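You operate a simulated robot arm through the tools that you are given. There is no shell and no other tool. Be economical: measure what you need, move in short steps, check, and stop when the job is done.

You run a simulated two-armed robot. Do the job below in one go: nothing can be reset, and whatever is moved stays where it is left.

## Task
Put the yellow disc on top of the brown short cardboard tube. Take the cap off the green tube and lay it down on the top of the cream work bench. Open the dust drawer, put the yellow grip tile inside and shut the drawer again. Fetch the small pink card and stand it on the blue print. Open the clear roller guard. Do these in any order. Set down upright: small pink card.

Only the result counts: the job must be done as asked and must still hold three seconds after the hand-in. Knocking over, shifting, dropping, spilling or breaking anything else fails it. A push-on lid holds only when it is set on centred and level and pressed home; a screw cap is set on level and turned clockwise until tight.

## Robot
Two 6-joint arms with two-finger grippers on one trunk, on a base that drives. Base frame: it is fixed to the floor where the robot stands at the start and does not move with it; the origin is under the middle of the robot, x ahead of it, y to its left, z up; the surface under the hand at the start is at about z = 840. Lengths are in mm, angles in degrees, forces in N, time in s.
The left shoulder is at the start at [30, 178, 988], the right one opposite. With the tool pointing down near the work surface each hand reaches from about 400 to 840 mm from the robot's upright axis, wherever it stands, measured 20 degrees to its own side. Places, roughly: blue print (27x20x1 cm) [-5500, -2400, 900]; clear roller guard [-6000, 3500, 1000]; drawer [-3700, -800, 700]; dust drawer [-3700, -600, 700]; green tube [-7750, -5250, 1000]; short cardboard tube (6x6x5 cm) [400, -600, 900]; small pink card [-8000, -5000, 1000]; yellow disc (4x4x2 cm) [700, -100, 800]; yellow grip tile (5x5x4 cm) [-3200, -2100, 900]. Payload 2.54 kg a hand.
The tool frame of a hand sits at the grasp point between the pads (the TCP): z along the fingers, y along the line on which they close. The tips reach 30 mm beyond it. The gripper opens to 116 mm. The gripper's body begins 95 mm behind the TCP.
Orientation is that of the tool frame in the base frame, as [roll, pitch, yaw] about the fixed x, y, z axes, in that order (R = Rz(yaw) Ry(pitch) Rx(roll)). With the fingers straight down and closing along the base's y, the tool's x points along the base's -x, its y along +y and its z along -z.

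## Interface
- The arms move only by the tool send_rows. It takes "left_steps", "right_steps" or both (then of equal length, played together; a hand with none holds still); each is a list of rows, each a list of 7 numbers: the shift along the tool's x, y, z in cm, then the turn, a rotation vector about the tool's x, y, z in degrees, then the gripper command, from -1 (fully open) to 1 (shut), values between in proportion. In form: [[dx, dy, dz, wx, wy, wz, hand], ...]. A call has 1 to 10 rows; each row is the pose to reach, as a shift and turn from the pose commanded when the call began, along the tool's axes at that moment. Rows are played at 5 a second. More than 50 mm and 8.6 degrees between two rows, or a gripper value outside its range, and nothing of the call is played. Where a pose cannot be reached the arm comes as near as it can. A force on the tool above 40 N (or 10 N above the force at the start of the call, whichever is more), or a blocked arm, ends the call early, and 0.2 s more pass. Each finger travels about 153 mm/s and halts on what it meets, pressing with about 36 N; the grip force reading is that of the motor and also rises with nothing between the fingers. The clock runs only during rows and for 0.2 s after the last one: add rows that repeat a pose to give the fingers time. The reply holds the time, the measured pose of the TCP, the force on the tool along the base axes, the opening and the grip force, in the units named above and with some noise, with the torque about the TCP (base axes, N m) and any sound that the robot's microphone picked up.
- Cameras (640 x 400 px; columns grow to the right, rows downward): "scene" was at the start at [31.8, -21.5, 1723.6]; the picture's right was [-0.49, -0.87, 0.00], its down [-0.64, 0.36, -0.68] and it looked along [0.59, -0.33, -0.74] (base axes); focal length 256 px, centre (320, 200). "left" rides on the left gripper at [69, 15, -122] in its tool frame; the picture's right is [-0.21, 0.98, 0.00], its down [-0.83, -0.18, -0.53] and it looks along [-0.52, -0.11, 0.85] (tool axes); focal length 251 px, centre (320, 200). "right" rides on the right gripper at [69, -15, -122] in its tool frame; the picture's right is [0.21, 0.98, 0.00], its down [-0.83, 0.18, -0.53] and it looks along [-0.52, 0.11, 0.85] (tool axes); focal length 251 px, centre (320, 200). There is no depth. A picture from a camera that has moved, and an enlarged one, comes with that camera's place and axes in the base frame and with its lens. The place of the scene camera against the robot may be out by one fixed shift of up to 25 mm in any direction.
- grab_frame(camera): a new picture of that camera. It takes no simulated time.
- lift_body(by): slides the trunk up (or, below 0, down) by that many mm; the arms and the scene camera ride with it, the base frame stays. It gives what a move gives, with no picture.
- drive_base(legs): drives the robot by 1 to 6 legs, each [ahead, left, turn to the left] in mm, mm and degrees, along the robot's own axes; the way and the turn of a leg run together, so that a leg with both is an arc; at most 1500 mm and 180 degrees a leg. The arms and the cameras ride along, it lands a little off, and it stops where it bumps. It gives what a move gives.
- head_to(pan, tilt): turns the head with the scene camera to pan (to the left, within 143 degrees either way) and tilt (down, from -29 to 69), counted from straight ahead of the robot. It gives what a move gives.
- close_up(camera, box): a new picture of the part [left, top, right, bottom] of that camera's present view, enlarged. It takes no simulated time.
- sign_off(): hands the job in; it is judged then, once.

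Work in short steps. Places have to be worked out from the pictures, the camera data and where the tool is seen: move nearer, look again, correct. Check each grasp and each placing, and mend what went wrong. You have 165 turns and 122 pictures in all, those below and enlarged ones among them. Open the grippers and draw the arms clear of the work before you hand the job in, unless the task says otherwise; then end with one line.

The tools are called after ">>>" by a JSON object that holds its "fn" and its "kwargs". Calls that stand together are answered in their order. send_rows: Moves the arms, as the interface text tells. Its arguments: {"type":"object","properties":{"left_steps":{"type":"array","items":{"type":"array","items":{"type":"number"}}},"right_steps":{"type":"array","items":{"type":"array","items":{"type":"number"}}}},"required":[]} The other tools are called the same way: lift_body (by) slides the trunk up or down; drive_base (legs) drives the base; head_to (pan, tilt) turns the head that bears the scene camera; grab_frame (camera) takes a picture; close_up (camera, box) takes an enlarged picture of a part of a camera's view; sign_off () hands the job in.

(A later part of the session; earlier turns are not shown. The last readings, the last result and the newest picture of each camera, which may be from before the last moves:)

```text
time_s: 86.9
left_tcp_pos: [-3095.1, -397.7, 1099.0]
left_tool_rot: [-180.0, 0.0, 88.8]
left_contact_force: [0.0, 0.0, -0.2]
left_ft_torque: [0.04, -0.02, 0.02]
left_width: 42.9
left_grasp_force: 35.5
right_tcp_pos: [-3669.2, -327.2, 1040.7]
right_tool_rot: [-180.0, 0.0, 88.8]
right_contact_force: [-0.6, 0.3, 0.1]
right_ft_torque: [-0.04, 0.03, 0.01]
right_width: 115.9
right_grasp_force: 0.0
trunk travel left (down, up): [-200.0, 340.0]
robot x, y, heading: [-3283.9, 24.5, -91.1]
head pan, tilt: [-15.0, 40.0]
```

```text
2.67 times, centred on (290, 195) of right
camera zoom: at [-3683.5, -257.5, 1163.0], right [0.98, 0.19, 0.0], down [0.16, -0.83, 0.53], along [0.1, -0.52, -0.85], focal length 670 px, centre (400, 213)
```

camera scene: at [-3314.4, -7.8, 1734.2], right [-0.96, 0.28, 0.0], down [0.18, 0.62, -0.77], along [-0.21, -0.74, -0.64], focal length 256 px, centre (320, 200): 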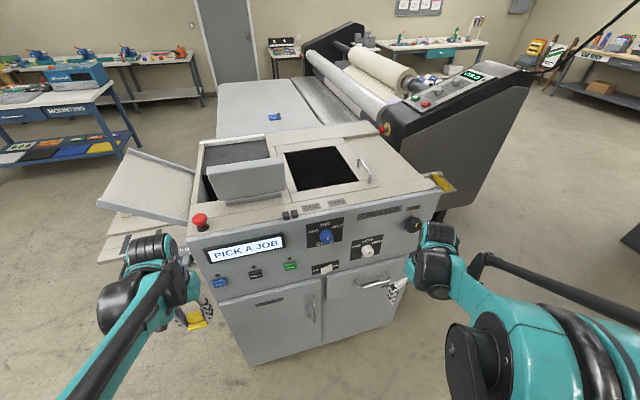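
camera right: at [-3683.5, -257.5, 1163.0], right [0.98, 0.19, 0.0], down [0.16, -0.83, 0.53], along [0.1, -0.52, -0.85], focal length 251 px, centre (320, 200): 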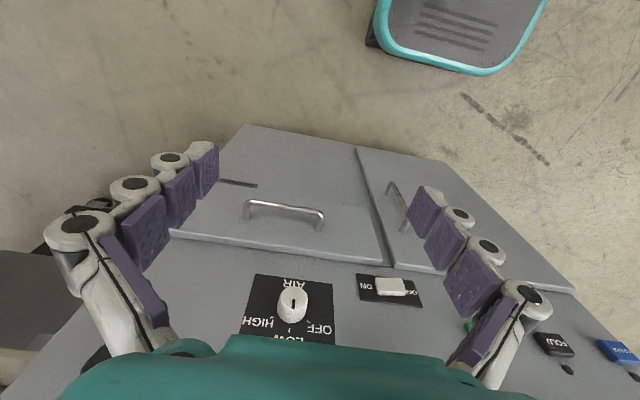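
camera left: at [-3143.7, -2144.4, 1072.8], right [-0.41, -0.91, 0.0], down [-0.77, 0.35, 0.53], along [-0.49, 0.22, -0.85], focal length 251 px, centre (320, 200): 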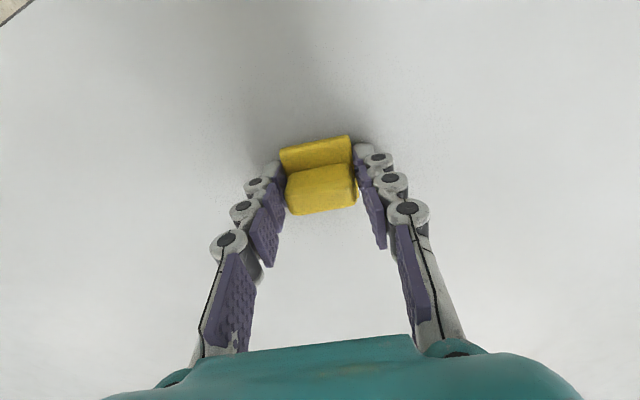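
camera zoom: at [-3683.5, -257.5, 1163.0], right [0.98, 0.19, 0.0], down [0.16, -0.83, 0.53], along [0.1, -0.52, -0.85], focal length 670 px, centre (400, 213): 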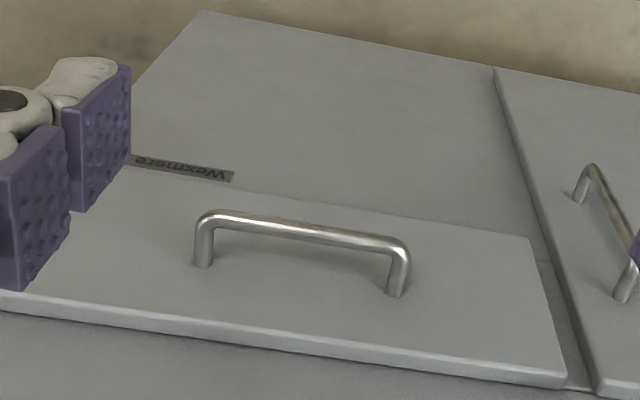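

One drawer with a bow handle is visible, bar at about (-3700, -530, 765). I'll shift the robot right and back a bit, lower the trunk, and turn the right wrist so fingers can close vertically on the bar.

>>> {"fn": "drive_base", "kwargs": {"legs": [[-80, -320, 1]]}}

>>> {"fn": "lift_body", "kwargs": {"by": -150}}

>>> {"fn": "send_rows", "kwargs": {"right_steps": [[0, 0, 0, 0, 0, -8.5, -0.4], [0, 0, 0, 0, 0, -17, -0.4], [0, 0, 0, 0, 0, -25.5, -0.4], [0, 0, 0, 0, 0, -34, -0.4], [0, 0, 0, 0, 0, -42.5, -0.4], [0, 0, 0, 0, 0, -51, -0.4], [0, 0, 0, 0, 0, -59.5, -0.4], [0, 0, 0, 0, 0, -68, -0.4], [0, 0, 0, 0, 0, -76.5, -0.4], [0, 0, 0, 0, 0, -85, -0.4]]}}

```text
time_s: 89.1
left_tcp_pos: [-3412.2, -312.3, 1100.1]
left_tool_rot: [179.9, -0.1, 89.7]
left_contact_force: [0.5, 0.3, -0.6]
left_ft_torque: [-0.01, -0.03, 0.0]
left_width: 42.7
left_grasp_force: 35.7
right_tcp_pos: [-3988.8, -250.5, 1040.2]
right_tool_rot: [-180.0, 0.0, 89.6]
right_contact_force: [0.3, 0.5, -0.3]
right_ft_torque: [0.0, -0.02, 0.02]
right_width: 115.8
right_grasp_force: 0.1
trunk travel left (down, up): [-200.0, 340.0]
robot x, y, heading: [-3606.3, 110.2, -90.1]
head pan, tilt: [-15.0, 40.0]
```

```text
time_s: 90.8
left_tcp_pos: [-3410.7, -311.5, 949.5]
left_tool_rot: [-179.9, -0.1, 89.7]
left_contact_force: [-0.1, -0.1, -0.7]
left_ft_torque: [-0.01, 0.01, -0.02]
left_width: 42.3
left_grasp_force: 35.9
right_tcp_pos: [-3987.8, -251.6, 891.8]
right_tool_rot: [179.9, 0.0, 89.7]
right_contact_force: [-0.5, -0.2, -0.2]
right_ft_torque: [0.01, 0.01, -0.01]
right_width: 116.0
right_grasp_force: 0.0
trunk travel left (down, up): [-50.0, 490.0]
robot x, y, heading: [-3607.0, 108.3, -90.3]
head pan, tilt: [-15.0, 40.0]
```

```text
time_s: 93.0
left_tcp_pos: [-3411.7, -312.3, 950.0]
left_tool_rot: [-180.0, 0.0, 89.7]
left_contact_force: [0.8, -0.1, -0.8]
left_ft_torque: [0.0, 0.03, -0.02]
left_width: 42.9
left_grasp_force: 35.2
right_tcp_pos: [-3987.6, -250.7, 891.5]
right_tool_rot: [-180.0, 0.0, 174.9]
right_contact_force: [0.3, 0.0, 0.0]
right_ft_torque: [0.01, 0.04, -0.01]
right_width: 81.3
right_grasp_force: 0.1
trunk travel left (down, up): [-50.0, 490.0]
robot x, y, heading: [-3605.9, 106.7, -90.0]
head pan, tilt: [-15.0, 40.0]
```

Yaw is fine. Finish the yaw, then tilt the fingers toward the machine while shifting sideways in front of the handle.

>>> {"fn": "send_rows", "kwargs": {"right_steps": [[0, 0, 0, 0, 0, -5.1, -0.4]]}}

>>> {"fn": "send_rows", "kwargs": {"right_steps": [[-2.5, -0.5, 0, 8, 0, 0, -0.4], [-5, -1, 0, 16, 0, 0, -0.4], [-7.5, -1.5, 0, 24, 0, 0, -0.4], [-10, -2, 0, 32, 0, 0, -0.4], [-12.5, -2.5, 0, 40, 0, 0, -0.4], [-15, -3, 0, 48, 0, 0, -0.4], [-17.5, -3.5, 0, 56, 0, 0, -0.4], [-20, -4, 0, 64, 0, 0, -0.4], [-22.5, -4.5, 0, 72, 0, 0, -0.4], [-25, -5, 0, 80, 0, 0, -0.4]]}}

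>>> {"fn": "grab_frame", "kwargs": {"camera": "scene"}}

```text
time_s: 93.4
left_tcp_pos: [-3410.8, -312.4, 950.8]
left_tool_rot: [-180.0, -0.1, 89.6]
left_contact_force: [-0.6, -0.5, -0.3]
left_ft_torque: [-0.03, -0.02, 0.02]
left_width: 42.7
left_grasp_force: 36.2
right_tcp_pos: [-3988.2, -250.9, 891.9]
right_tool_rot: [180.0, 0.0, 179.8]
right_contact_force: [-0.4, 0.2, 0.1]
right_ft_torque: [0.01, -0.05, 0.04]
right_width: 81.0
right_grasp_force: 0.0
trunk travel left (down, up): [-50.0, 490.0]
robot x, y, heading: [-3608.7, 110.5, -90.4]
head pan, tilt: [-15.0, 40.0]
```

```text
time_s: 95.6
left_tcp_pos: [-3411.6, -311.5, 949.6]
left_tool_rot: [180.0, 0.0, 89.8]
left_contact_force: [0.6, 0.2, -0.3]
left_ft_torque: [-0.01, -0.02, 0.0]
left_width: 42.8
left_grasp_force: 36.3
right_tcp_pos: [-3739.2, -340.2, 988.7]
right_tool_rot: [-104.4, 0.5, -180.0]
right_contact_force: [-0.1, -0.8, -0.2]
right_ft_torque: [0.03, -0.01, -0.02]
right_width: 81.5
right_grasp_force: 0.0
right hand out of reach, approached as far as the arm can: row 7, 8, 9, 10
trunk travel left (down, up): [-50.0, 490.0]
robot x, y, heading: [-3609.1, 113.7, -90.4]
head pan, tilt: [-15.0, 40.0]
stopped in row 10 (right hand): the arm was blocked; the commanded pose is now the measured one
```

```text
91 pictures are left
camera scene: at [-3637.0, 74.7, 1584.1], right [-0.96, 0.26, 0.0], down [0.17, 0.62, -0.77], along [-0.2, -0.74, -0.64], focal length 256 px, centre (320, 200)
```

scene: 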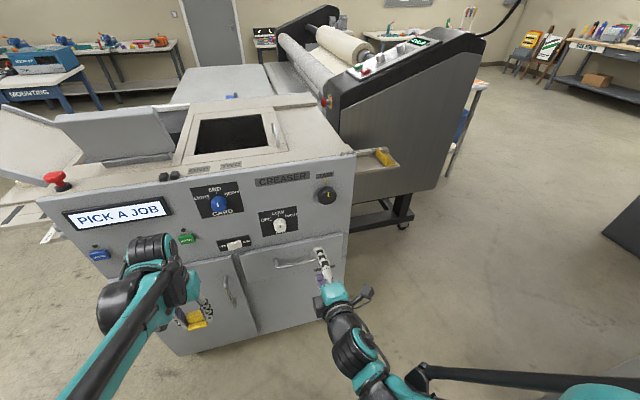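

The wrist is nearly horizontal at 76°. Move down and forward to a pre-grasp in front of the bar.

>>> {"fn": "send_rows", "kwargs": {"right_steps": [[-0.6, 3.2, 2.5, 0, 0, 0, -0.4], [-1.3, 6.4, 5, 0, 0, 0, -0.4], [-2, 9.6, 7.6, 0, 0, 0, -0.4], [-2.6, 12.8, 10.2, 0, 0, 0, -0.4], [-3.3, 16, 12.8, 0, 0, 0, -0.4], [-3.9, 19.2, 15.3, 0, 0, 0, -0.4], [-3.9, 19.2, 15.3, 0, 0, 0, -0.4]]}}

>>> {"fn": "grab_frame", "kwargs": {"camera": "right"}}

>>> {"fn": "grab_frame", "kwargs": {"camera": "scene"}}

```text
time_s: 97.2
left_tcp_pos: [-3411.5, -309.7, 949.9]
left_tool_rot: [180.0, 0.1, 89.6]
left_contact_force: [-0.4, 0.0, -0.5]
left_ft_torque: [0.02, -0.01, -0.04]
left_width: 43.1
left_grasp_force: 36.0
right_tcp_pos: [-3664.5, -534.8, 898.3]
right_tool_rot: [-104.3, 0.6, 180.0]
right_contact_force: [-6.9, 14.3, 7.9]
right_ft_torque: [-0.93, -0.36, -0.18]
right_width: 91.8
right_grasp_force: 7.5
right hand out of reach, approached as far as the arm can: row 1, 2, 3, 4, 5, 6, 7
trunk travel left (down, up): [-50.0, 490.0]
robot x, y, heading: [-3607.2, 107.0, -90.5]
head pan, tilt: [-15.0, 40.0]
```

```text
90 pictures are left
camera right: at [-3733.0, -420.0, 942.0], right [-0.2, 0.24, -0.95], down [0.83, 0.56, -0.03], along [0.52, -0.79, -0.32], focal length 251 px, centre (320, 200)
```

right: 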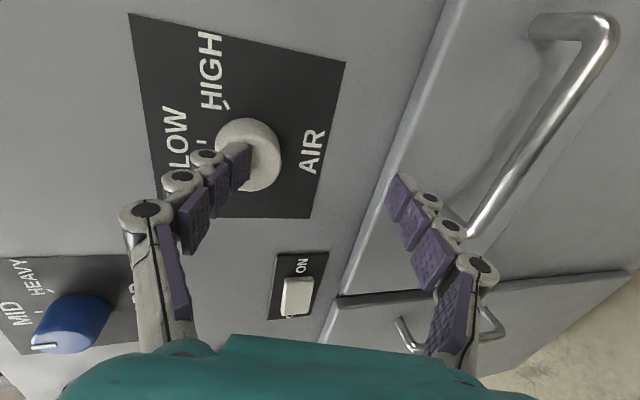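

```text
89 pictures are left
camera scene: at [-3638.0, 77.7, 1584.3], right [-0.96, 0.26, 0.0], down [0.17, 0.62, -0.77], along [-0.2, -0.74, -0.64], focal length 256 px, centre (320, 200)
```

scene: 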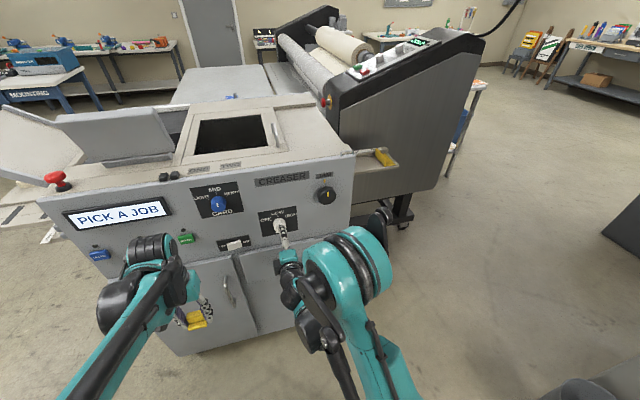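

The arm hit its reach limit and drifted to the AIR knob; back straight out right away.

>>> {"fn": "send_rows", "kwargs": {"right_steps": [[0, 0, -3, 0, 0, 0, -0.4], [0, 0, -6, 0, 0, 0, -0.4], [0, 0, -10, 0, 0, 0, -0.4], [0, 0, -14, 0, 0, 0, -0.4]]}}

>>> {"fn": "grab_frame", "kwargs": {"camera": "right"}}

```text
time_s: 98.2
left_tcp_pos: [-3413.3, -311.0, 949.9]
left_tool_rot: [180.0, 0.1, 89.7]
left_contact_force: [0.6, 0.0, -1.0]
left_ft_torque: [-0.02, -0.03, -0.01]
left_width: 42.9
left_grasp_force: 36.3
right_tcp_pos: [-3664.3, -407.6, 960.5]
right_tool_rot: [-104.6, 0.6, 180.0]
right_contact_force: [-0.1, 0.4, -0.7]
right_ft_torque: [-0.01, -0.01, 0.01]
right_width: 81.3
right_grasp_force: 0.0
right hand out of reach, approached as far as the arm can: row 1, 2, 3, 4
trunk travel left (down, up): [-50.0, 490.0]
robot x, y, heading: [-3611.6, 110.6, -90.5]
head pan, tilt: [-15.0, 40.0]
```

```text
88 pictures are left
camera right: at [-3733.0, -292.3, 1005.5], right [-0.21, 0.25, -0.95], down [0.83, 0.56, -0.03], along [0.52, -0.79, -0.32], focal length 251 px, centre (320, 200)
```

right: 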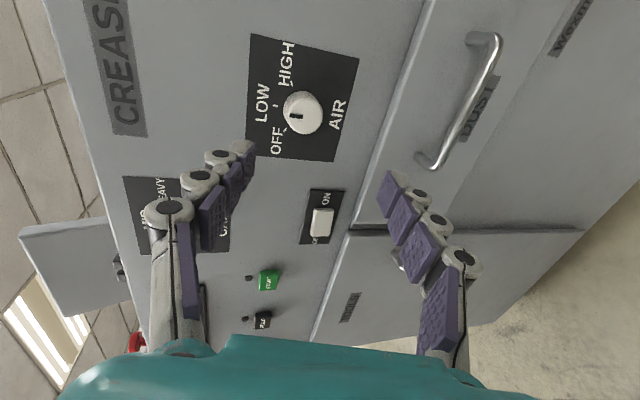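

>>> {"fn": "close_up", "kwargs": {"camera": "right", "box": [240, 30, 370, 160]}}

>>> {"fn": "close_up", "kwargs": {"camera": "scene", "box": [180, 150, 360, 290]}}

```text
3.08 times, centred on (305, 95) of right
camera zoom: at [-3733.0, -292.3, 1005.5], right [-0.21, 0.25, -0.95], down [0.83, 0.56, -0.03], along [0.52, -0.79, -0.32], focal length 774 px, centre (366, 523)
```

zoom: 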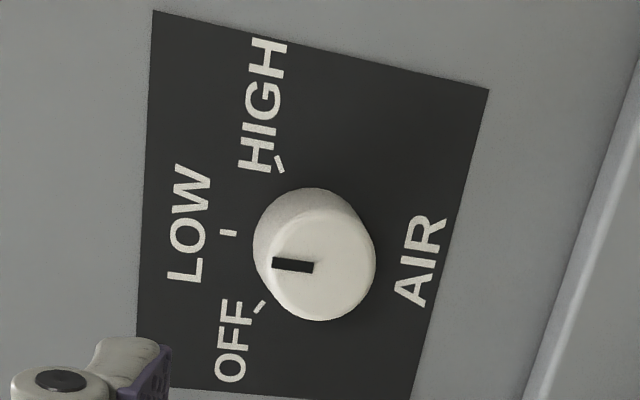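

```text
2.86 times, centred on (270, 220) of scene
camera zoom: at [-3637.3, 75.9, 1584.2], right [-0.96, 0.26, 0.0], down [0.17, 0.62, -0.77], along [-0.2, -0.74, -0.64], focal length 732 px, centre (463, 143)
```

zoom: 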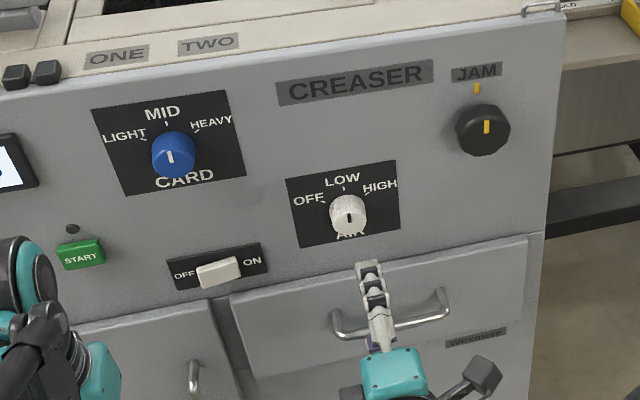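

The dust label is confirmed and the knob still points at LOW. The arm is too folded; I need the robot farther back. Look behind first.

>>> {"fn": "head_to", "kwargs": {"pan": 143, "tilt": 50}}

>>> {"fn": "grab_frame", "kwargs": {"camera": "scene"}}

```text
time_s: 100.6
left_tcp_pos: [-3413.0, -311.4, 949.8]
left_tool_rot: [-180.0, 0.0, 89.8]
left_contact_force: [0.4, 0.2, -0.5]
left_ft_torque: [-0.01, 0.02, 0.0]
left_width: 42.7
left_grasp_force: 36.0
right_tcp_pos: [-3663.4, -407.8, 960.0]
right_tool_rot: [-104.6, 0.6, -180.0]
right_contact_force: [0.7, -0.6, -0.2]
right_ft_torque: [0.02, 0.01, -0.03]
right_width: 81.1
right_grasp_force: 0.1
trunk travel left (down, up): [-50.0, 490.0]
robot x, y, heading: [-3611.7, 108.6, -90.4]
head pan, tilt: [143.0, 50.0]
```

```text
85 pictures are left
camera scene: at [-3567.9, 217.8, 1570.0], right [0.8, -0.61, 0.0], down [-0.46, -0.61, -0.64], along [0.39, 0.51, -0.77], focal length 256 px, centre (320, 200)
```

scene: 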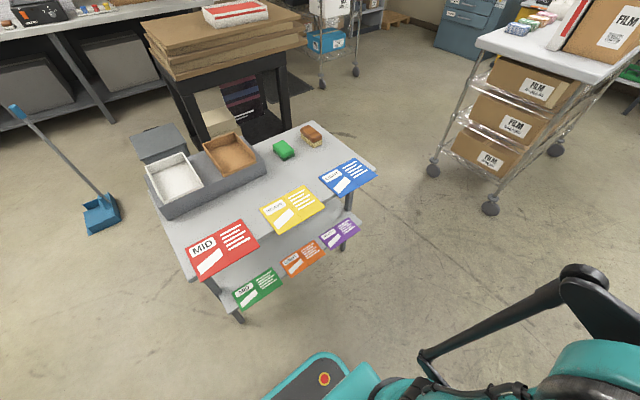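

Rear clearance is about 260 mm. Back up 150 mm and retry the pre-grasp.

>>> {"fn": "drive_base", "kwargs": {"legs": [[-150, 0, 0.4]]}}

>>> {"fn": "head_to", "kwargs": {"pan": -15, "tilt": 42}}

>>> {"fn": "send_rows", "kwargs": {"right_steps": [[0, 4, 1, 0, 0, 0, -0.4], [0, 8, 2, 0, 0, 0, -0.4], [0, 12, 3, 0, 0, 0, -0.4], [0, 12, 3, 0, 0, 0, -0.4]]}}

```text
time_s: 102.0
left_tcp_pos: [-3409.2, -157.9, 950.1]
left_tool_rot: [179.9, 0.1, 90.0]
left_contact_force: [0.3, 0.6, -1.1]
left_ft_torque: [-0.04, -0.03, 0.0]
left_width: 42.6
left_grasp_force: 36.1
right_tcp_pos: [-3661.1, -255.0, 961.0]
right_tool_rot: [-104.5, 0.5, -179.7]
right_contact_force: [0.0, 0.5, 0.5]
right_ft_torque: [0.04, 0.02, 0.01]
right_width: 81.0
right_grasp_force: 0.1
trunk travel left (down, up): [-50.0, 490.0]
robot x, y, heading: [-3608.9, 261.4, -89.9]
head pan, tilt: [143.0, 50.0]
```

```text
time_s: 104.5
left_tcp_pos: [-3410.4, -159.3, 949.1]
left_tool_rot: [179.9, 0.0, 90.0]
left_contact_force: [-0.4, 0.4, -1.4]
left_ft_torque: [-0.03, -0.01, 0.02]
left_width: 42.7
left_grasp_force: 36.5
right_tcp_pos: [-3661.8, -255.7, 960.2]
right_tool_rot: [-104.7, 0.6, -179.6]
right_contact_force: [0.4, 0.0, 0.1]
right_ft_torque: [0.01, 0.02, 0.05]
right_width: 81.3
right_grasp_force: 0.0
trunk travel left (down, up): [-50.0, 490.0]
robot x, y, heading: [-3609.8, 263.8, -90.0]
head pan, tilt: [-15.0, 42.0]
```

```text
time_s: 105.5
left_tcp_pos: [-3410.1, -159.5, 949.4]
left_tool_rot: [-179.9, 0.0, 89.9]
left_contact_force: [-0.8, 0.6, -0.7]
left_ft_torque: [0.02, 0.01, -0.05]
left_width: 43.0
left_grasp_force: 36.2
right_tcp_pos: [-3647.0, -285.9, 948.6]
right_tool_rot: [-104.7, 0.5, -179.7]
right_contact_force: [0.9, -0.4, 0.1]
right_ft_torque: [-0.02, -0.02, 0.0]
right_width: 81.0
right_grasp_force: 0.0
right hand out of reach, approached as far as the arm can: row 1, 2, 3, 4
trunk travel left (down, up): [-50.0, 490.0]
robot x, y, heading: [-3611.3, 263.6, -90.3]
head pan, tilt: [-15.0, 42.0]
```

The commanded pose is stuck in an unreachable spot near the body. Step forward moderately to a place safe in either case and read the result.

>>> {"fn": "send_rows", "kwargs": {"right_steps": [[0, -2, 4, 0, 0, 0, -0.4], [0, -4, 8, 0, 0, 0, -0.4], [0, -6, 12, 0, 0, 0, -0.4], [0, -8, 15, 0, 0, 0, -0.4], [0, -8, 15, 0, 0, 0, -0.4], [0, -8, 15, 0, 0, 0, -0.4]]}}

```text
time_s: 106.8
left_tcp_pos: [-3409.8, -158.8, 949.1]
left_tool_rot: [179.9, 0.0, 90.0]
left_contact_force: [0.2, -0.9, -0.9]
left_ft_torque: [0.0, -0.03, 0.01]
left_width: 42.8
left_grasp_force: 36.4
right_tcp_pos: [-3643.6, -449.7, 985.1]
right_tool_rot: [-104.6, 0.4, -179.7]
right_contact_force: [-0.1, 0.8, 0.8]
right_ft_torque: [0.0, -0.02, 0.0]
right_width: 81.4
right_grasp_force: 0.1
trunk travel left (down, up): [-50.0, 490.0]
robot x, y, heading: [-3609.4, 259.1, -89.9]
head pan, tilt: [-15.0, 42.0]
```

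Now it's reachable there. Lower in two halves toward the handle height.

>>> {"fn": "send_rows", "kwargs": {"right_steps": [[1.5, 3.6, 0.7, 0, 0, 0, -0.4], [3, 7.2, 1.4, 0, 0, 0, -0.4], [4.5, 10.8, 2.2, 0, 0, 0, -0.4], [4.5, 10.8, 2.2, 0, 0, 0, -0.4]]}}

```text
time_s: 107.8
left_tcp_pos: [-3409.9, -158.6, 949.5]
left_tool_rot: [179.9, -0.1, 90.0]
left_contact_force: [-0.5, -0.1, -0.9]
left_ft_torque: [-0.04, -0.01, 0.0]
left_width: 42.9
left_grasp_force: 36.4
right_tcp_pos: [-3687.5, -445.4, 873.4]
right_tool_rot: [-104.6, 0.5, -179.7]
right_contact_force: [0.1, 0.2, 0.1]
right_ft_torque: [0.01, -0.05, 0.01]
right_width: 81.0
right_grasp_force: 0.2
trunk travel left (down, up): [-50.0, 490.0]
robot x, y, heading: [-3606.3, 259.5, -90.0]
head pan, tilt: [-15.0, 42.0]
```

>>> {"fn": "send_rows", "kwargs": {"right_steps": [[0.6, 3.5, 0.7, 0, 0, 0, -0.4], [1.2, 7, 1.4, 0, 0, 0, -0.4], [1.8, 10.4, 2.2, 0, 0, 0, -0.4], [1.8, 10.4, 2.2, 0, 0, 0, -0.4]]}}

>>> {"fn": "grab_frame", "kwargs": {"camera": "right"}}

```text
time_s: 108.8
left_tcp_pos: [-3410.7, -159.3, 949.5]
left_tool_rot: [180.0, 0.0, 90.0]
left_contact_force: [0.9, 0.1, -0.4]
left_ft_torque: [-0.04, 0.03, 0.01]
left_width: 43.1
left_grasp_force: 36.0
right_tcp_pos: [-3696.0, -484.2, 789.7]
right_tool_rot: [-104.7, 0.5, -179.7]
right_contact_force: [-1.2, -0.8, -0.2]
right_ft_torque: [0.02, -0.03, 0.0]
right_width: 80.8
right_grasp_force: 0.1
right hand out of reach, approached as far as the arm can: row 1, 2, 3, 4
trunk travel left (down, up): [-50.0, 490.0]
robot x, y, heading: [-3609.9, 262.6, -89.8]
head pan, tilt: [-15.0, 42.0]
```

```text
84 pictures are left
camera right: at [-3765.0, -369.7, 835.0], right [-0.21, 0.25, -0.95], down [0.82, 0.57, -0.03], along [0.53, -0.79, -0.32], focal length 251 px, centre (320, 200)
```

right: 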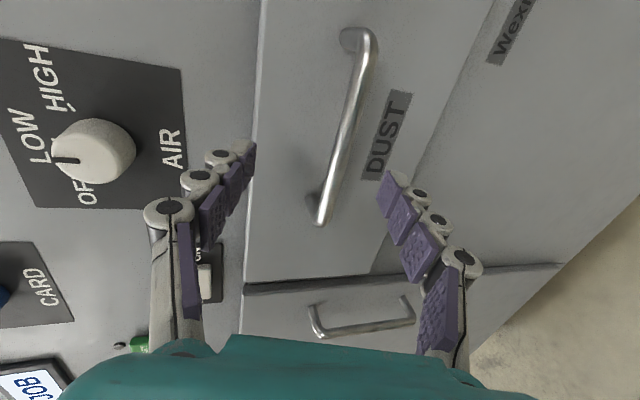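

Bar is about (-3706, -545, 762). Move slightly forward and down, with the fingers straddling it, and check reachability.

>>> {"fn": "send_rows", "kwargs": {"right_steps": [[0.5, 0.8, 1.3, 0, 0, 0, -0.3], [1, 1.6, 2.6, 0, 0, 0, -0.3], [1, 1.6, 2.6, 0, 0, 0, -0.3]]}}

>>> {"fn": "grab_frame", "kwargs": {"camera": "right"}}

```text
time_s: 109.7
left_tcp_pos: [-3409.5, -158.9, 948.7]
left_tool_rot: [-179.9, 0.1, 90.1]
left_contact_force: [0.2, -0.6, -0.2]
left_ft_torque: [0.01, 0.01, 0.04]
left_width: 42.6
left_grasp_force: 36.1
right_tcp_pos: [-3705.3, -504.0, 767.1]
right_tool_rot: [-104.6, 0.5, -179.8]
right_contact_force: [-0.8, 0.3, -0.5]
right_ft_torque: [-0.01, -0.04, 0.01]
right_width: 75.6
right_grasp_force: 0.0
trunk travel left (down, up): [-50.0, 490.0]
robot x, y, heading: [-3604.2, 262.9, -90.2]
head pan, tilt: [-15.0, 42.0]
```

```text
83 pictures are left
camera right: at [-3775.7, -390.2, 812.0], right [-0.21, 0.25, -0.95], down [0.82, 0.57, -0.03], along [0.53, -0.79, -0.32], focal length 251 px, centre (320, 200)
```

right: 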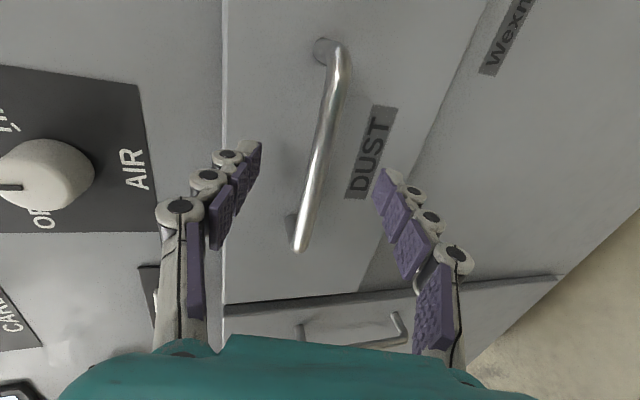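

Reachable and the bar lies between the fingers. Advance 28 mm and close.

>>> {"fn": "send_rows", "kwargs": {"right_steps": [[0, 0, 1.5, 0, 0, 0, -0.3], [0, 0, 2.8, 0, 0, 0, -0.3], [0, 0, 2.8, 0, 0, 0, 0.3], [0, 0, 2.8, 0, 0, 0, 0.8], [0, 0, 2.8, 0, 0, 0, 0.8], [0, 0, 2.8, 0, 0, 0, 0.8]]}}

>>> {"fn": "grab_frame", "kwargs": {"camera": "right"}}

```text
time_s: 111.0
left_tcp_pos: [-3410.6, -158.7, 949.9]
left_tool_rot: [-179.9, 0.0, 90.0]
left_contact_force: [0.4, 0.0, 0.0]
left_ft_torque: [0.01, 0.02, 0.03]
left_width: 42.7
left_grasp_force: 36.0
right_tcp_pos: [-3706.1, -532.3, 762.0]
right_tool_rot: [-104.6, 0.5, -179.6]
right_contact_force: [0.0, -1.2, 3.1]
right_ft_torque: [0.07, 0.05, 0.07]
right_width: 12.8
right_grasp_force: 21.7
trunk travel left (down, up): [-50.0, 490.0]
robot x, y, heading: [-3606.0, 261.1, -90.1]
head pan, tilt: [-15.0, 42.0]
```

```text
82 pictures are left
camera right: at [-3775.6, -417.8, 805.9], right [-0.21, 0.24, -0.95], down [0.82, 0.57, -0.03], along [0.53, -0.79, -0.32], focal length 251 px, centre (320, 200)
```

right: 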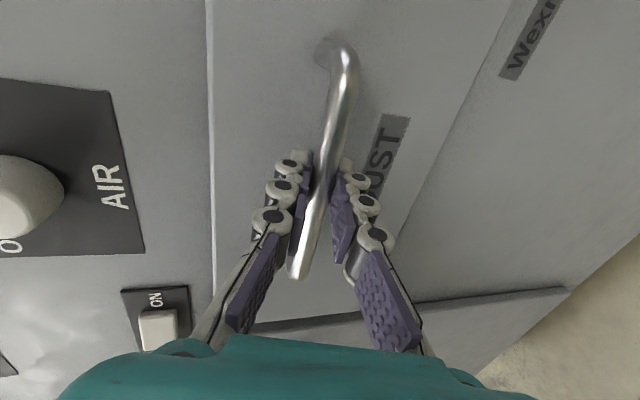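

Bar gripped (12.8 mm). Pull the drawer out about 100 mm while easing the tilt from 75° to 45°.

>>> {"fn": "send_rows", "kwargs": {"right_steps": [[0, 0.23, -1.19, -3.75, 0, 0, 1], [0, 0.46, -2.38, -7.5, 0, 0, 1], [0, 0.69, -3.57, -11.25, 0, 0, 1], [0, 0.92, -4.76, -15, 0, 0, 1], [0, 1.15, -5.95, -18.75, 0, 0, 1], [0, 1.38, -7.14, -22.5, 0, 0, 1], [0, 1.62, -8.33, -26.25, 0, 0, 1], [0, 1.85, -9.5, -30, 0, 0, 1]]}}

>>> {"fn": "grab_frame", "kwargs": {"camera": "scene"}}

```text
time_s: 112.7
left_tcp_pos: [-3409.3, -161.3, 948.5]
left_tool_rot: [-180.0, 0.0, 90.0]
left_contact_force: [-0.1, 0.4, -1.1]
left_ft_torque: [-0.01, 0.0, 0.02]
left_width: 42.8
left_grasp_force: 36.1
right_tcp_pos: [-3705.2, -446.9, 761.9]
right_tool_rot: [-131.2, 0.6, -179.7]
right_contact_force: [1.6, 0.3, -23.4]
right_ft_torque: [-0.05, 0.13, -0.14]
right_width: 13.0
right_grasp_force: 38.8
trunk travel left (down, up): [-50.0, 490.0]
robot x, y, heading: [-3608.0, 261.9, -90.0]
head pan, tilt: [-15.0, 42.0]
stopped in row 8 (right hand): the force on the tool passed its limit at 41 N (the readings are from after the stop); the commanded pose is now the measured one
```

```text
81 pictures are left
camera scene: at [-3636.1, 225.5, 1581.0], right [-0.97, 0.26, 0.0], down [0.17, 0.65, -0.74], along [-0.19, -0.72, -0.67], focal length 256 px, centre (320, 200)
```

scene: 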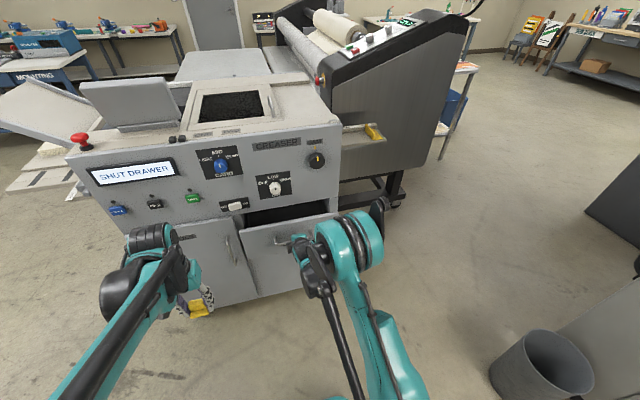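

Drawer is about 90 mm out. The vertical load came from my compensation; continue pulling level by 90 mm with pure rotation.

>>> {"fn": "send_rows", "kwargs": {"right_steps": [[0, 0.15, 0.13, 0, 0, 0, 1], [0, 1.0, -0.85, -3.5, 0, 0, 1], [0, 2.0, -1.9, -7, 0, 0, 1], [0, 3.0, -3.0, -10.5, 0, 0, 1], [0, 4.0, -4.2, -14, 0, 0, 1], [0, 5.0, -5.4, -17.5, 0, 0, 1], [0, 6.0, -6.5, -21, 0, 0, 1]]}}

>>> {"fn": "grab_frame", "kwargs": {"camera": "scene"}}

```text
time_s: 114.3
left_tcp_pos: [-3407.4, -160.6, 948.8]
left_tool_rot: [180.0, 0.0, 90.1]
left_contact_force: [-0.2, -0.2, -0.5]
left_ft_torque: [0.0, -0.02, -0.02]
left_width: 42.6
left_grasp_force: 36.0
right_tcp_pos: [-3707.2, -358.7, 761.7]
right_tool_rot: [-152.0, 0.6, -179.7]
right_contact_force: [16.4, 1.1, -8.7]
right_ft_torque: [-0.14, -0.3, -0.46]
right_width: 13.4
right_grasp_force: 39.0
trunk travel left (down, up): [-50.0, 490.0]
robot x, y, heading: [-3604.6, 259.6, -90.1]
head pan, tilt: [-15.0, 42.0]
```

```text
80 pictures are left
camera scene: at [-3634.2, 226.9, 1581.2], right [-0.97, 0.26, 0.0], down [0.17, 0.65, -0.74], along [-0.19, -0.72, -0.67], focal length 256 px, centre (320, 200)
```

scene: 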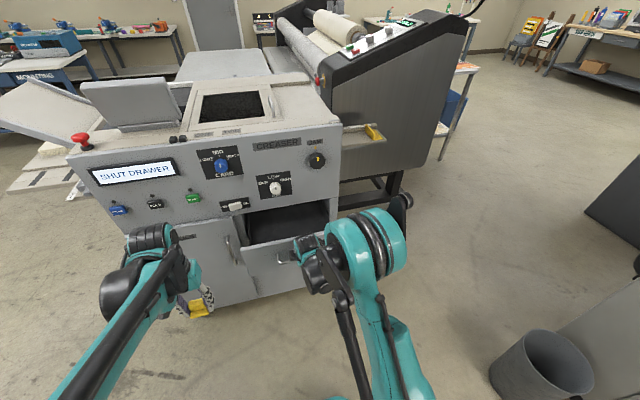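

Drawer is out about 175 mm. Release the bar gently and withdraw the right hand up and to its side.

>>> {"fn": "send_rows", "kwargs": {"right_steps": [[0, 0, 0, 0, 0, 0, 0.5], [0, 0, 0, 0, 0, 0, 0.5], [0, 0, -4, 0, 0, 0, 0.5], [0, 0, -8, 0, 0, 0, 0.5], [0, 0, -12, 0, 0, 0, 0.5], [4.5, 0, -13, 0, 0, 0, 0.5], [9, 0, -14, 0, 0, 0, 0.5], [13.5, 0, -14, 0, 0, 0, 0.5], [18, 0, -14, 0, 0, 0, 0.5], [22, 0, -14, 0, 0, 0, 0.5]]}}

>>> {"fn": "head_to", "kwargs": {"pan": -5, "tilt": 52}}

>>> {"fn": "grab_frame", "kwargs": {"camera": "scene"}}

```text
time_s: 116.5
left_tcp_pos: [-3409.8, -159.4, 949.7]
left_tool_rot: [-179.9, 0.0, 90.0]
left_contact_force: [0.3, -0.5, -0.3]
left_ft_torque: [0.0, -0.01, 0.02]
left_width: 43.0
left_grasp_force: 36.1
right_tcp_pos: [-3927.3, -295.0, 884.0]
right_tool_rot: [-151.9, 0.6, -179.6]
right_contact_force: [-0.7, 0.8, -0.1]
right_ft_torque: [0.0, 0.0, 0.04]
right_width: 29.2
right_grasp_force: 0.1
trunk travel left (down, up): [-50.0, 490.0]
robot x, y, heading: [-3605.6, 263.2, -89.9]
head pan, tilt: [-15.0, 42.0]
```

```text
time_s: 117.2
left_tcp_pos: [-3410.0, -158.9, 949.3]
left_tool_rot: [-180.0, 0.0, 90.0]
left_contact_force: [-0.4, -0.6, -0.5]
left_ft_torque: [0.0, 0.01, 0.04]
left_width: 43.0
left_grasp_force: 36.3
right_tcp_pos: [-3926.4, -294.3, 882.4]
right_tool_rot: [-151.9, 0.6, -179.7]
right_contact_force: [-0.3, -0.2, -0.6]
right_ft_torque: [0.0, 0.0, -0.02]
right_width: 29.0
right_grasp_force: 0.0
trunk travel left (down, up): [-50.0, 490.0]
robot x, y, heading: [-3608.0, 260.7, -90.2]
head pan, tilt: [-5.0, 52.0]
```

```text
79 pictures are left
camera scene: at [-3621.1, 233.6, 1567.4], right [-1.0, 0.09, 0.0], down [0.07, 0.78, -0.62], along [-0.05, -0.61, -0.79], focal length 256 px, centre (320, 200)
```

scene: 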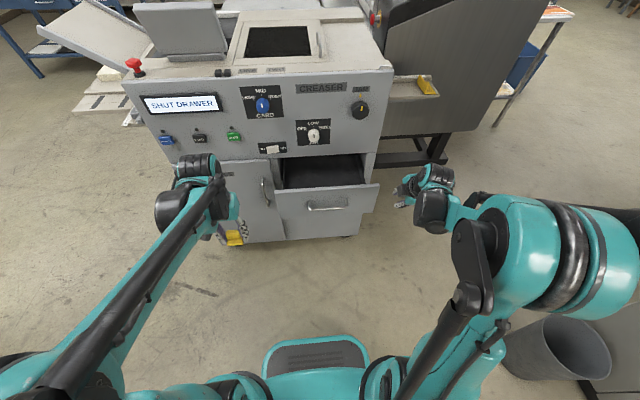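

Drawer inside spans roughly x -3860..-3530, y -560..-410. Bring the tile over it with the left hand and look.

>>> {"fn": "send_rows", "kwargs": {"left_steps": [[-3.5, -2.5, 0, 0, 0, 0, 0.5], [-7, -5.2, 0, 0, 0, 0, 0.5], [-10.5, -8, 0, 0, 0, 0, 0.5], [-14, -11, 0, 0, 0, 0, 0.5], [-17.5, -14, 0, 0, 0, 0, 0.5], [-21, -17, 0, 0, 0, 0, 0.5], [-24.5, -20, 0, 0, 0, 0, 0.5], [-28, -23, 0, 0, 0, 0, 0.5], [-31, -26, 0, 0, 0, 0, 0.5]]}}

>>> {"fn": "grab_frame", "kwargs": {"camera": "left"}}

>>> {"fn": "grab_frame", "kwargs": {"camera": "scene"}}

```text
time_s: 119.2
left_tcp_pos: [-3669.7, -470.8, 947.5]
left_tool_rot: [179.9, 0.0, 90.0]
left_contact_force: [0.1, -0.4, -1.1]
left_ft_torque: [-0.01, -0.02, 0.02]
left_width: 43.0
left_grasp_force: 36.0
right_tcp_pos: [-3927.4, -295.7, 882.2]
right_tool_rot: [-152.0, 0.6, -179.7]
right_contact_force: [0.5, 0.1, 0.0]
right_ft_torque: [0.04, 0.0, 0.0]
right_width: 29.1
right_grasp_force: 0.0
trunk travel left (down, up): [-50.0, 490.0]
robot x, y, heading: [-3610.8, 260.2, -89.9]
head pan, tilt: [-5.0, 52.0]
```

```text
78 pictures are left
camera left: at [-3656.2, -403.1, 1071.1], right [0.98, -0.21, 0.0], down [-0.18, -0.83, 0.53], along [-0.11, -0.52, -0.85], focal length 251 px, centre (320, 200)
```

left: 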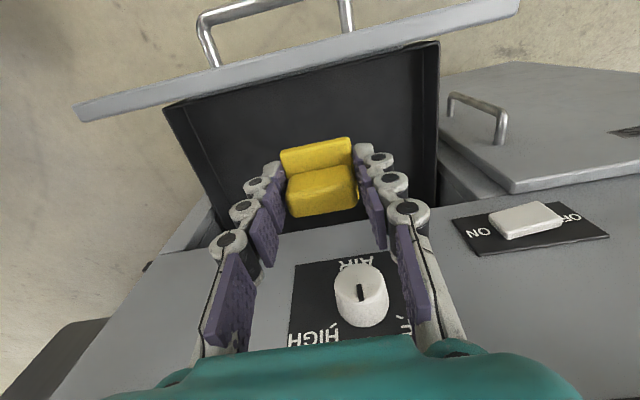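

```text
77 pictures are left
camera scene: at [-3621.7, 232.0, 1567.2], right [-1.0, 0.09, 0.0], down [0.07, 0.79, -0.61], along [-0.05, -0.61, -0.79], focal length 256 px, centre (320, 200)
```

scene: 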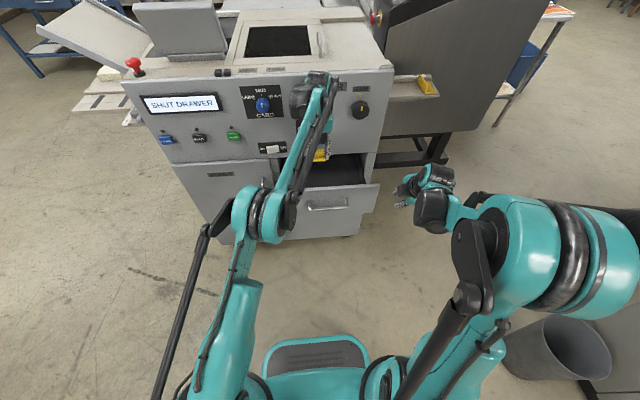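

Interior is x -3817..-3554 with the front wall at y≈-423; the tile is centred over it. Lower it in, slowing at the end.

>>> {"fn": "send_rows", "kwargs": {"left_steps": [[-0.5, 0, 4, 0, 0, 0, 0.5], [-1, 0, 8, 0, 0, 0, 0.5], [-1, 0, 12, 0, 0, 0, 0.5], [-1, 0, 15, 0, 0, 0, 0.5], [-1, 0, 17, 0, 0, 0, 0.5], [-1, 0, 18, 0, 0, 0, 0.5], [-1, 0, 18, 0, 0, 0, 0.5]]}}

>>> {"fn": "grab_frame", "kwargs": {"camera": "left"}}

```text
time_s: 120.8
left_tcp_pos: [-3669.2, -479.6, 768.8]
left_tool_rot: [-180.0, 0.1, 89.9]
left_contact_force: [-0.7, -0.6, -1.0]
left_ft_torque: [-0.02, 0.01, 0.01]
left_width: 42.7
left_grasp_force: 35.6
right_tcp_pos: [-3927.3, -294.2, 883.9]
right_tool_rot: [-151.9, 0.6, -179.7]
right_contact_force: [-0.6, -0.5, -0.3]
right_ft_torque: [0.01, 0.02, 0.0]
right_width: 28.9
right_grasp_force: 0.1
trunk travel left (down, up): [-50.0, 490.0]
robot x, y, heading: [-3604.0, 258.6, -90.1]
head pan, tilt: [-5.0, 52.0]
```

```text
76 pictures are left
camera left: at [-3654.9, -411.4, 893.0], right [0.98, -0.21, 0.0], down [-0.18, -0.83, 0.53], along [-0.11, -0.52, -0.85], focal length 251 px, centre (320, 200)
```

left: 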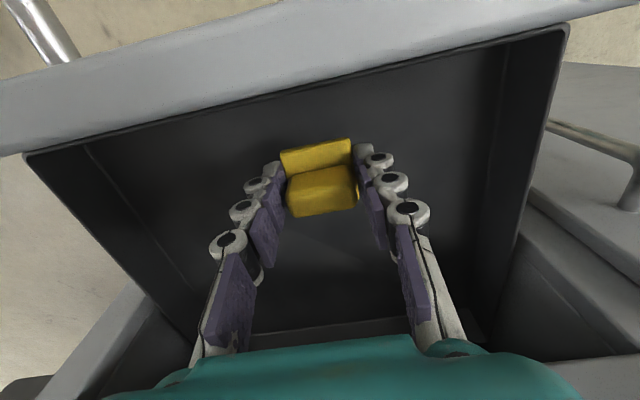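

Inside with clearance around. Continue lowering slowly until contact.

>>> {"fn": "send_rows", "kwargs": {"left_steps": [[0, 0, 0.7, 0, 0, 0, 0.5], [0, 0, 1.4, 0, 0, 0, 0.5], [0, 0, 2.0, 0, 0, 0, 0.5], [0, 0, 2.5, 0, 0, 0, 0.5], [0, 0, 2.9, 0, 0, 0, 0.5], [0, 0, 2.9, 0, 0, 0, 0.5]]}}

```text
time_s: 122.2
left_tcp_pos: [-3670.3, -479.4, 739.7]
left_tool_rot: [-180.0, 0.0, 89.9]
left_contact_force: [0.0, 0.4, -0.3]
left_ft_torque: [-0.02, 0.03, 0.01]
left_width: 42.9
left_grasp_force: 35.8
right_tcp_pos: [-3926.7, -295.6, 882.8]
right_tool_rot: [-151.9, 0.6, -179.6]
right_contact_force: [-0.6, 0.3, -0.1]
right_ft_torque: [-0.02, -0.03, 0.03]
right_width: 29.1
right_grasp_force: 0.0
trunk travel left (down, up): [-50.0, 490.0]
robot x, y, heading: [-3610.3, 262.1, -90.0]
head pan, tilt: [-5.0, 52.0]
```

>>> {"fn": "send_rows", "kwargs": {"left_steps": [[0, 0, 0.4, 0, 0, 0, 0.5], [0, 0, 0.8, 0, 0, 0, 0.5], [0, 0, 1.2, 0, 0, 0, 0.5], [0, 0, 1.6, 0, 0, 0, 0.5], [0, 0, 2.0, 0, 0, 0, 0.5], [0, 0, 2.4, 0, 0, 0, 0.5]]}}

>>> {"fn": "grab_frame", "kwargs": {"camera": "left"}}

```text
time_s: 123.6
left_tcp_pos: [-3671.6, -478.9, 715.9]
left_tool_rot: [180.0, 0.0, 90.1]
left_contact_force: [-0.5, -0.5, -0.7]
left_ft_torque: [0.0, 0.05, -0.02]
left_width: 42.6
left_grasp_force: 35.8
right_tcp_pos: [-3925.6, -294.1, 882.0]
right_tool_rot: [-151.9, 0.6, -179.7]
right_contact_force: [-0.6, 0.3, 1.4]
right_ft_torque: [0.02, 0.02, 0.05]
right_width: 29.2
right_grasp_force: 0.1
trunk travel left (down, up): [-50.0, 490.0]
robot x, y, heading: [-3607.4, 262.7, -90.1]
head pan, tilt: [-5.0, 52.0]
```

```text
75 pictures are left
camera left: at [-3655.9, -411.3, 839.8], right [0.98, -0.21, 0.0], down [-0.18, -0.83, 0.53], along [-0.11, -0.52, -0.85], focal length 251 px, centre (320, 200)
```

left: 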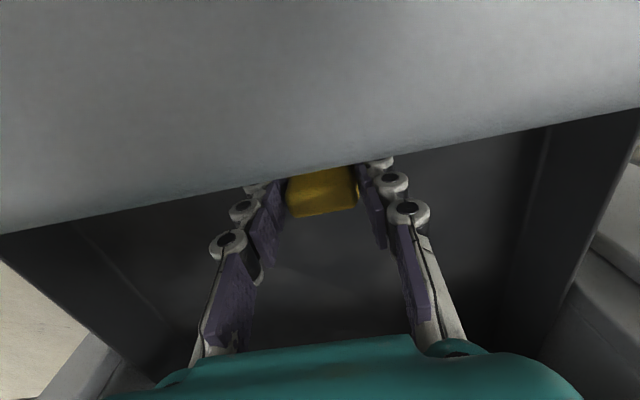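

The hand camera is close above the drawer front while the tile is near the floor. Ease a little inward and down a last bit, watching force.

>>> {"fn": "send_rows", "kwargs": {"left_steps": [[-0.5, 0, 0, 0, 0, 0, 0.5], [-1.0, 0, 0.3, 0, 0, 0, 0.5], [-1.0, 0, 0.6, 0, 0, 0, 0.5], [-1.0, 0, 0.9, 0, 0, 0, 0.5], [-1.0, 0, 1.2, 0, 0, 0, 0.5], [-1.0, 0, 1.5, 0, 0, 0, 0.5]]}}

>>> {"fn": "grab_frame", "kwargs": {"camera": "left"}}

>>> {"fn": "grab_frame", "kwargs": {"camera": "scene"}}

```text
time_s: 125.0
left_tcp_pos: [-3668.6, -488.6, 708.8]
left_tool_rot: [-179.9, 0.2, 90.1]
left_contact_force: [-0.4, -0.1, 28.6]
left_ft_torque: [0.15, -0.09, -0.04]
left_width: 42.9
left_grasp_force: 36.4
right_tcp_pos: [-3926.3, -293.6, 884.5]
right_tool_rot: [-151.8, 0.6, -179.7]
right_contact_force: [0.4, 0.2, 0.5]
right_ft_torque: [0.04, 0.02, -0.03]
right_width: 29.1
right_grasp_force: 0.0
trunk travel left (down, up): [-50.0, 490.0]
robot x, y, heading: [-3604.3, 262.8, -90.0]
head pan, tilt: [-5.0, 52.0]
stopped in row 6 (left hand): the force on the tool passed its limit at 45 N (the readings are from after the stop); the commanded pose is now the measured one
```

```text
74 pictures are left
camera left: at [-3655.2, -419.8, 831.6], right [0.98, -0.21, 0.0], down [-0.18, -0.82, 0.54], along [-0.11, -0.52, -0.84], focal length 251 px, centre (320, 200)
```

left: 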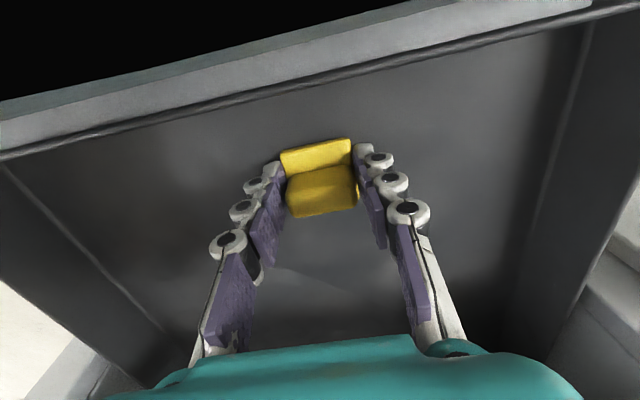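

```text
73 pictures are left
camera scene: at [-3620.7, 236.2, 1567.6], right [-1.0, 0.09, 0.0], down [0.07, 0.78, -0.62], along [-0.05, -0.61, -0.79], focal length 256 px, centre (320, 200)
```

scene: 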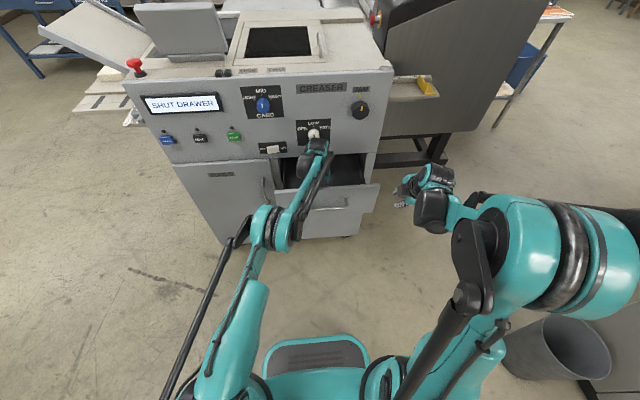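

Floor contact with 29 N. Release and lift straight out, then back toward the robot.

>>> {"fn": "send_rows", "kwargs": {"left_steps": [[0, 0, -0.2, 0, 0, 0, 0.2], [0, 0, -0.2, 0, 0, 0, -0.1], [0, 0, -0.2, 0, 0, 0, -0.1], [0, 0, -5, 0, 0, 0, -0.1], [0, 0, -10, 0, 0, 0, -0.1], [0, 0, -15, 0, 0, 0, -0.1], [0.5, 0, -19, 0, 0, 0, -0.1]]}}

>>> {"fn": "grab_frame", "kwargs": {"camera": "left"}}

```text
time_s: 126.6
left_tcp_pos: [-3669.8, -481.9, 893.0]
left_tool_rot: [-180.0, 0.0, 90.0]
left_contact_force: [0.4, 0.1, 0.0]
left_ft_torque: [-0.01, -0.03, 0.02]
left_width: 63.9
left_grasp_force: 0.0
right_tcp_pos: [-3926.9, -294.3, 883.5]
right_tool_rot: [-151.9, 0.7, -179.7]
right_contact_force: [0.2, 0.7, 0.3]
right_ft_torque: [0.01, 0.02, 0.0]
right_width: 29.1
right_grasp_force: 0.0
trunk travel left (down, up): [-50.0, 490.0]
robot x, y, heading: [-3610.4, 259.2, -89.8]
head pan, tilt: [-5.0, 52.0]
```

```text
72 pictures are left
camera left: at [-3655.0, -414.8, 1016.4], right [0.98, -0.21, 0.0], down [-0.18, -0.83, 0.53], along [-0.11, -0.52, -0.85], focal length 251 px, centre (320, 200)
```

left: 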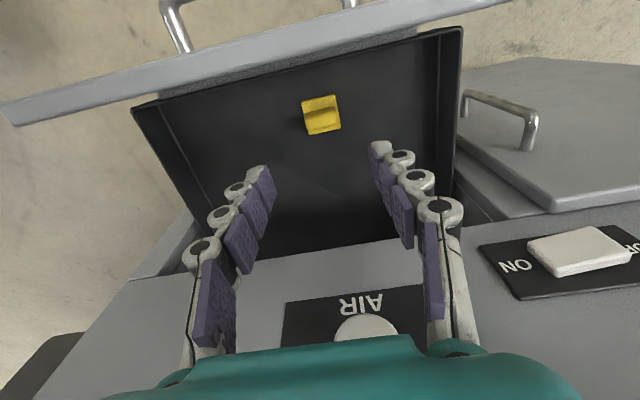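

Tile lies in the drawer. Withdraw the left hand, and bring the right hand with closed fingers in front of the drawer panel, right of the handle.

>>> {"fn": "send_rows", "kwargs": {"left_steps": [[3.5, 0, 0, 0, 0, 0, -0.1], [7, 2, 0, 0, 0, 0, -0.1], [10.5, 5, 0, 0, 0, 0, -0.1], [14, 8, 0, 0, 0, 0, -0.1], [17.5, 11, 0, 0, 0, 0, -0.1], [21, 14, 0, 0, 0, 0, -0.1], [24.5, 17, 0, 0, 0, 0, -0.1], [28, 20, 0, 0, 0, 0, -0.1], [31, 23, 0, 0, 0, 0, -0.1], [31, 25, -3, 0, 0, 0, -0.1]], "right_steps": [[0, 0, 0, 0, 0, 0, 1], [0, 0, 0, 0, 0, 0, 1], [0, 0, 0, 0, 0, 0, 1], [0, 0, 0, 0, 0, 0, 1], [-2.8, 0.6, 3, 2, 0, 0, 1], [-5.6, 1.2, 6, 4, 0, 0, 1], [-8.4, 1.9, 9, 6, 0, 0, 1], [-11.2, 2.6, 12.5, 9, 0, 0, 1], [-11.2, 2.6, 12.5, 9, 0, 0, 1], [-11.2, 2.6, 12.5, 9, 0, 0, 1]]}}

>>> {"fn": "grab_frame", "kwargs": {"camera": "right"}}

>>> {"fn": "grab_frame", "kwargs": {"camera": "scene"}}

```text
time_s: 128.8
left_tcp_pos: [-3418.6, -173.4, 922.6]
left_tool_rot: [180.0, 0.0, 89.9]
left_contact_force: [0.6, 0.0, -0.1]
left_ft_torque: [-0.02, 0.0, 0.0]
left_width: 63.9
left_grasp_force: 0.1
right_tcp_pos: [-3811.8, -331.3, 763.2]
right_tool_rot: [-142.8, 0.7, -179.7]
right_contact_force: [-0.2, -0.1, -0.2]
right_ft_torque: [-0.03, 0.0, 0.03]
right_width: 0.1
right_grasp_force: 28.1
trunk travel left (down, up): [-50.0, 490.0]
robot x, y, heading: [-3604.9, 258.8, -90.2]
head pan, tilt: [-5.0, 52.0]
```

```text
71 pictures are left
camera right: at [-3881.5, -270.0, 868.5], right [-0.21, 0.78, -0.59], down [0.82, 0.47, 0.33], along [0.53, -0.42, -0.74], focal length 251 px, centre (320, 200)
```

right: 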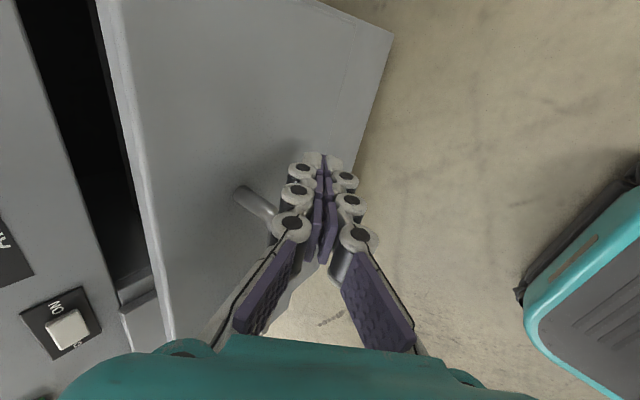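

```text
70 pictures are left
camera scene: at [-3620.8, 233.8, 1567.3], right [-1.0, 0.09, 0.0], down [0.07, 0.79, -0.62], along [-0.05, -0.61, -0.79], focal length 256 px, centre (320, 200)
```

scene: 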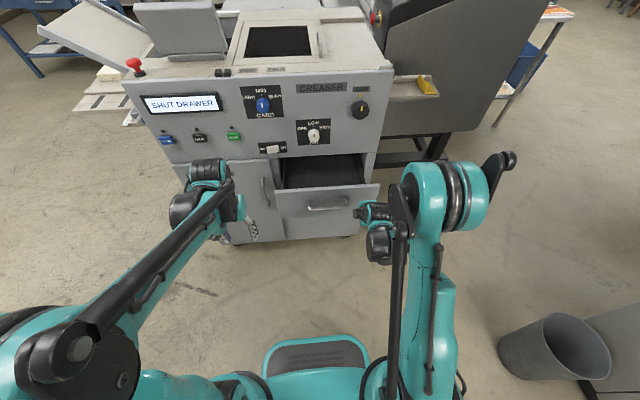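

Fingertips stand clear right of the handle. Push the panel toward -y until it shuts.

>>> {"fn": "send_rows", "kwargs": {"right_steps": [[0, -2.4, 1.8, 0, 0, 0, 1], [0, -4.8, 3.6, 0, 0, 0, 1], [0, -7.2, 5.5, 0, 0, 0, 1], [0, -9.6, 7.3, 0, 0, 0, 1], [0, -11.9, 9.1, 0, 0, 0, 1], [0, -14.3, 10.9, 0, 0, 0, 1], [0, -15.9, 12.1, 0, 0, 0, 1], [0, -16.7, 12.7, 0, 0, 0, 1], [0, -17.5, 13.3, 0, 0, 0, 1]]}}

>>> {"fn": "grab_frame", "kwargs": {"camera": "scene"}}

```text
time_s: 130.8
left_tcp_pos: [-3418.2, -172.3, 922.0]
left_tool_rot: [180.0, 0.0, 90.0]
left_contact_force: [-0.8, 0.0, 0.6]
left_ft_torque: [0.01, 0.0, -0.01]
left_width: 63.7
left_grasp_force: 0.0
right_tcp_pos: [-3811.1, -549.8, 761.5]
right_tool_rot: [-142.8, 0.7, -179.7]
right_contact_force: [0.0, 0.2, 0.4]
right_ft_torque: [0.0, 0.0, -0.01]
right_width: 0.1
right_grasp_force: 28.9
trunk travel left (down, up): [-50.0, 490.0]
robot x, y, heading: [-3607.7, 258.8, -89.9]
head pan, tilt: [-5.0, 52.0]
```

```text
69 pictures are left
camera scene: at [-3620.9, 233.4, 1567.3], right [-1.0, 0.09, 0.0], down [0.07, 0.79, -0.62], along [-0.05, -0.61, -0.79], focal length 256 px, centre (320, 200)
```

scene: 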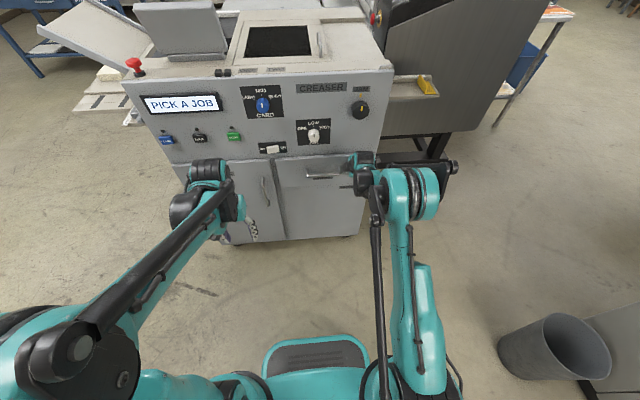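

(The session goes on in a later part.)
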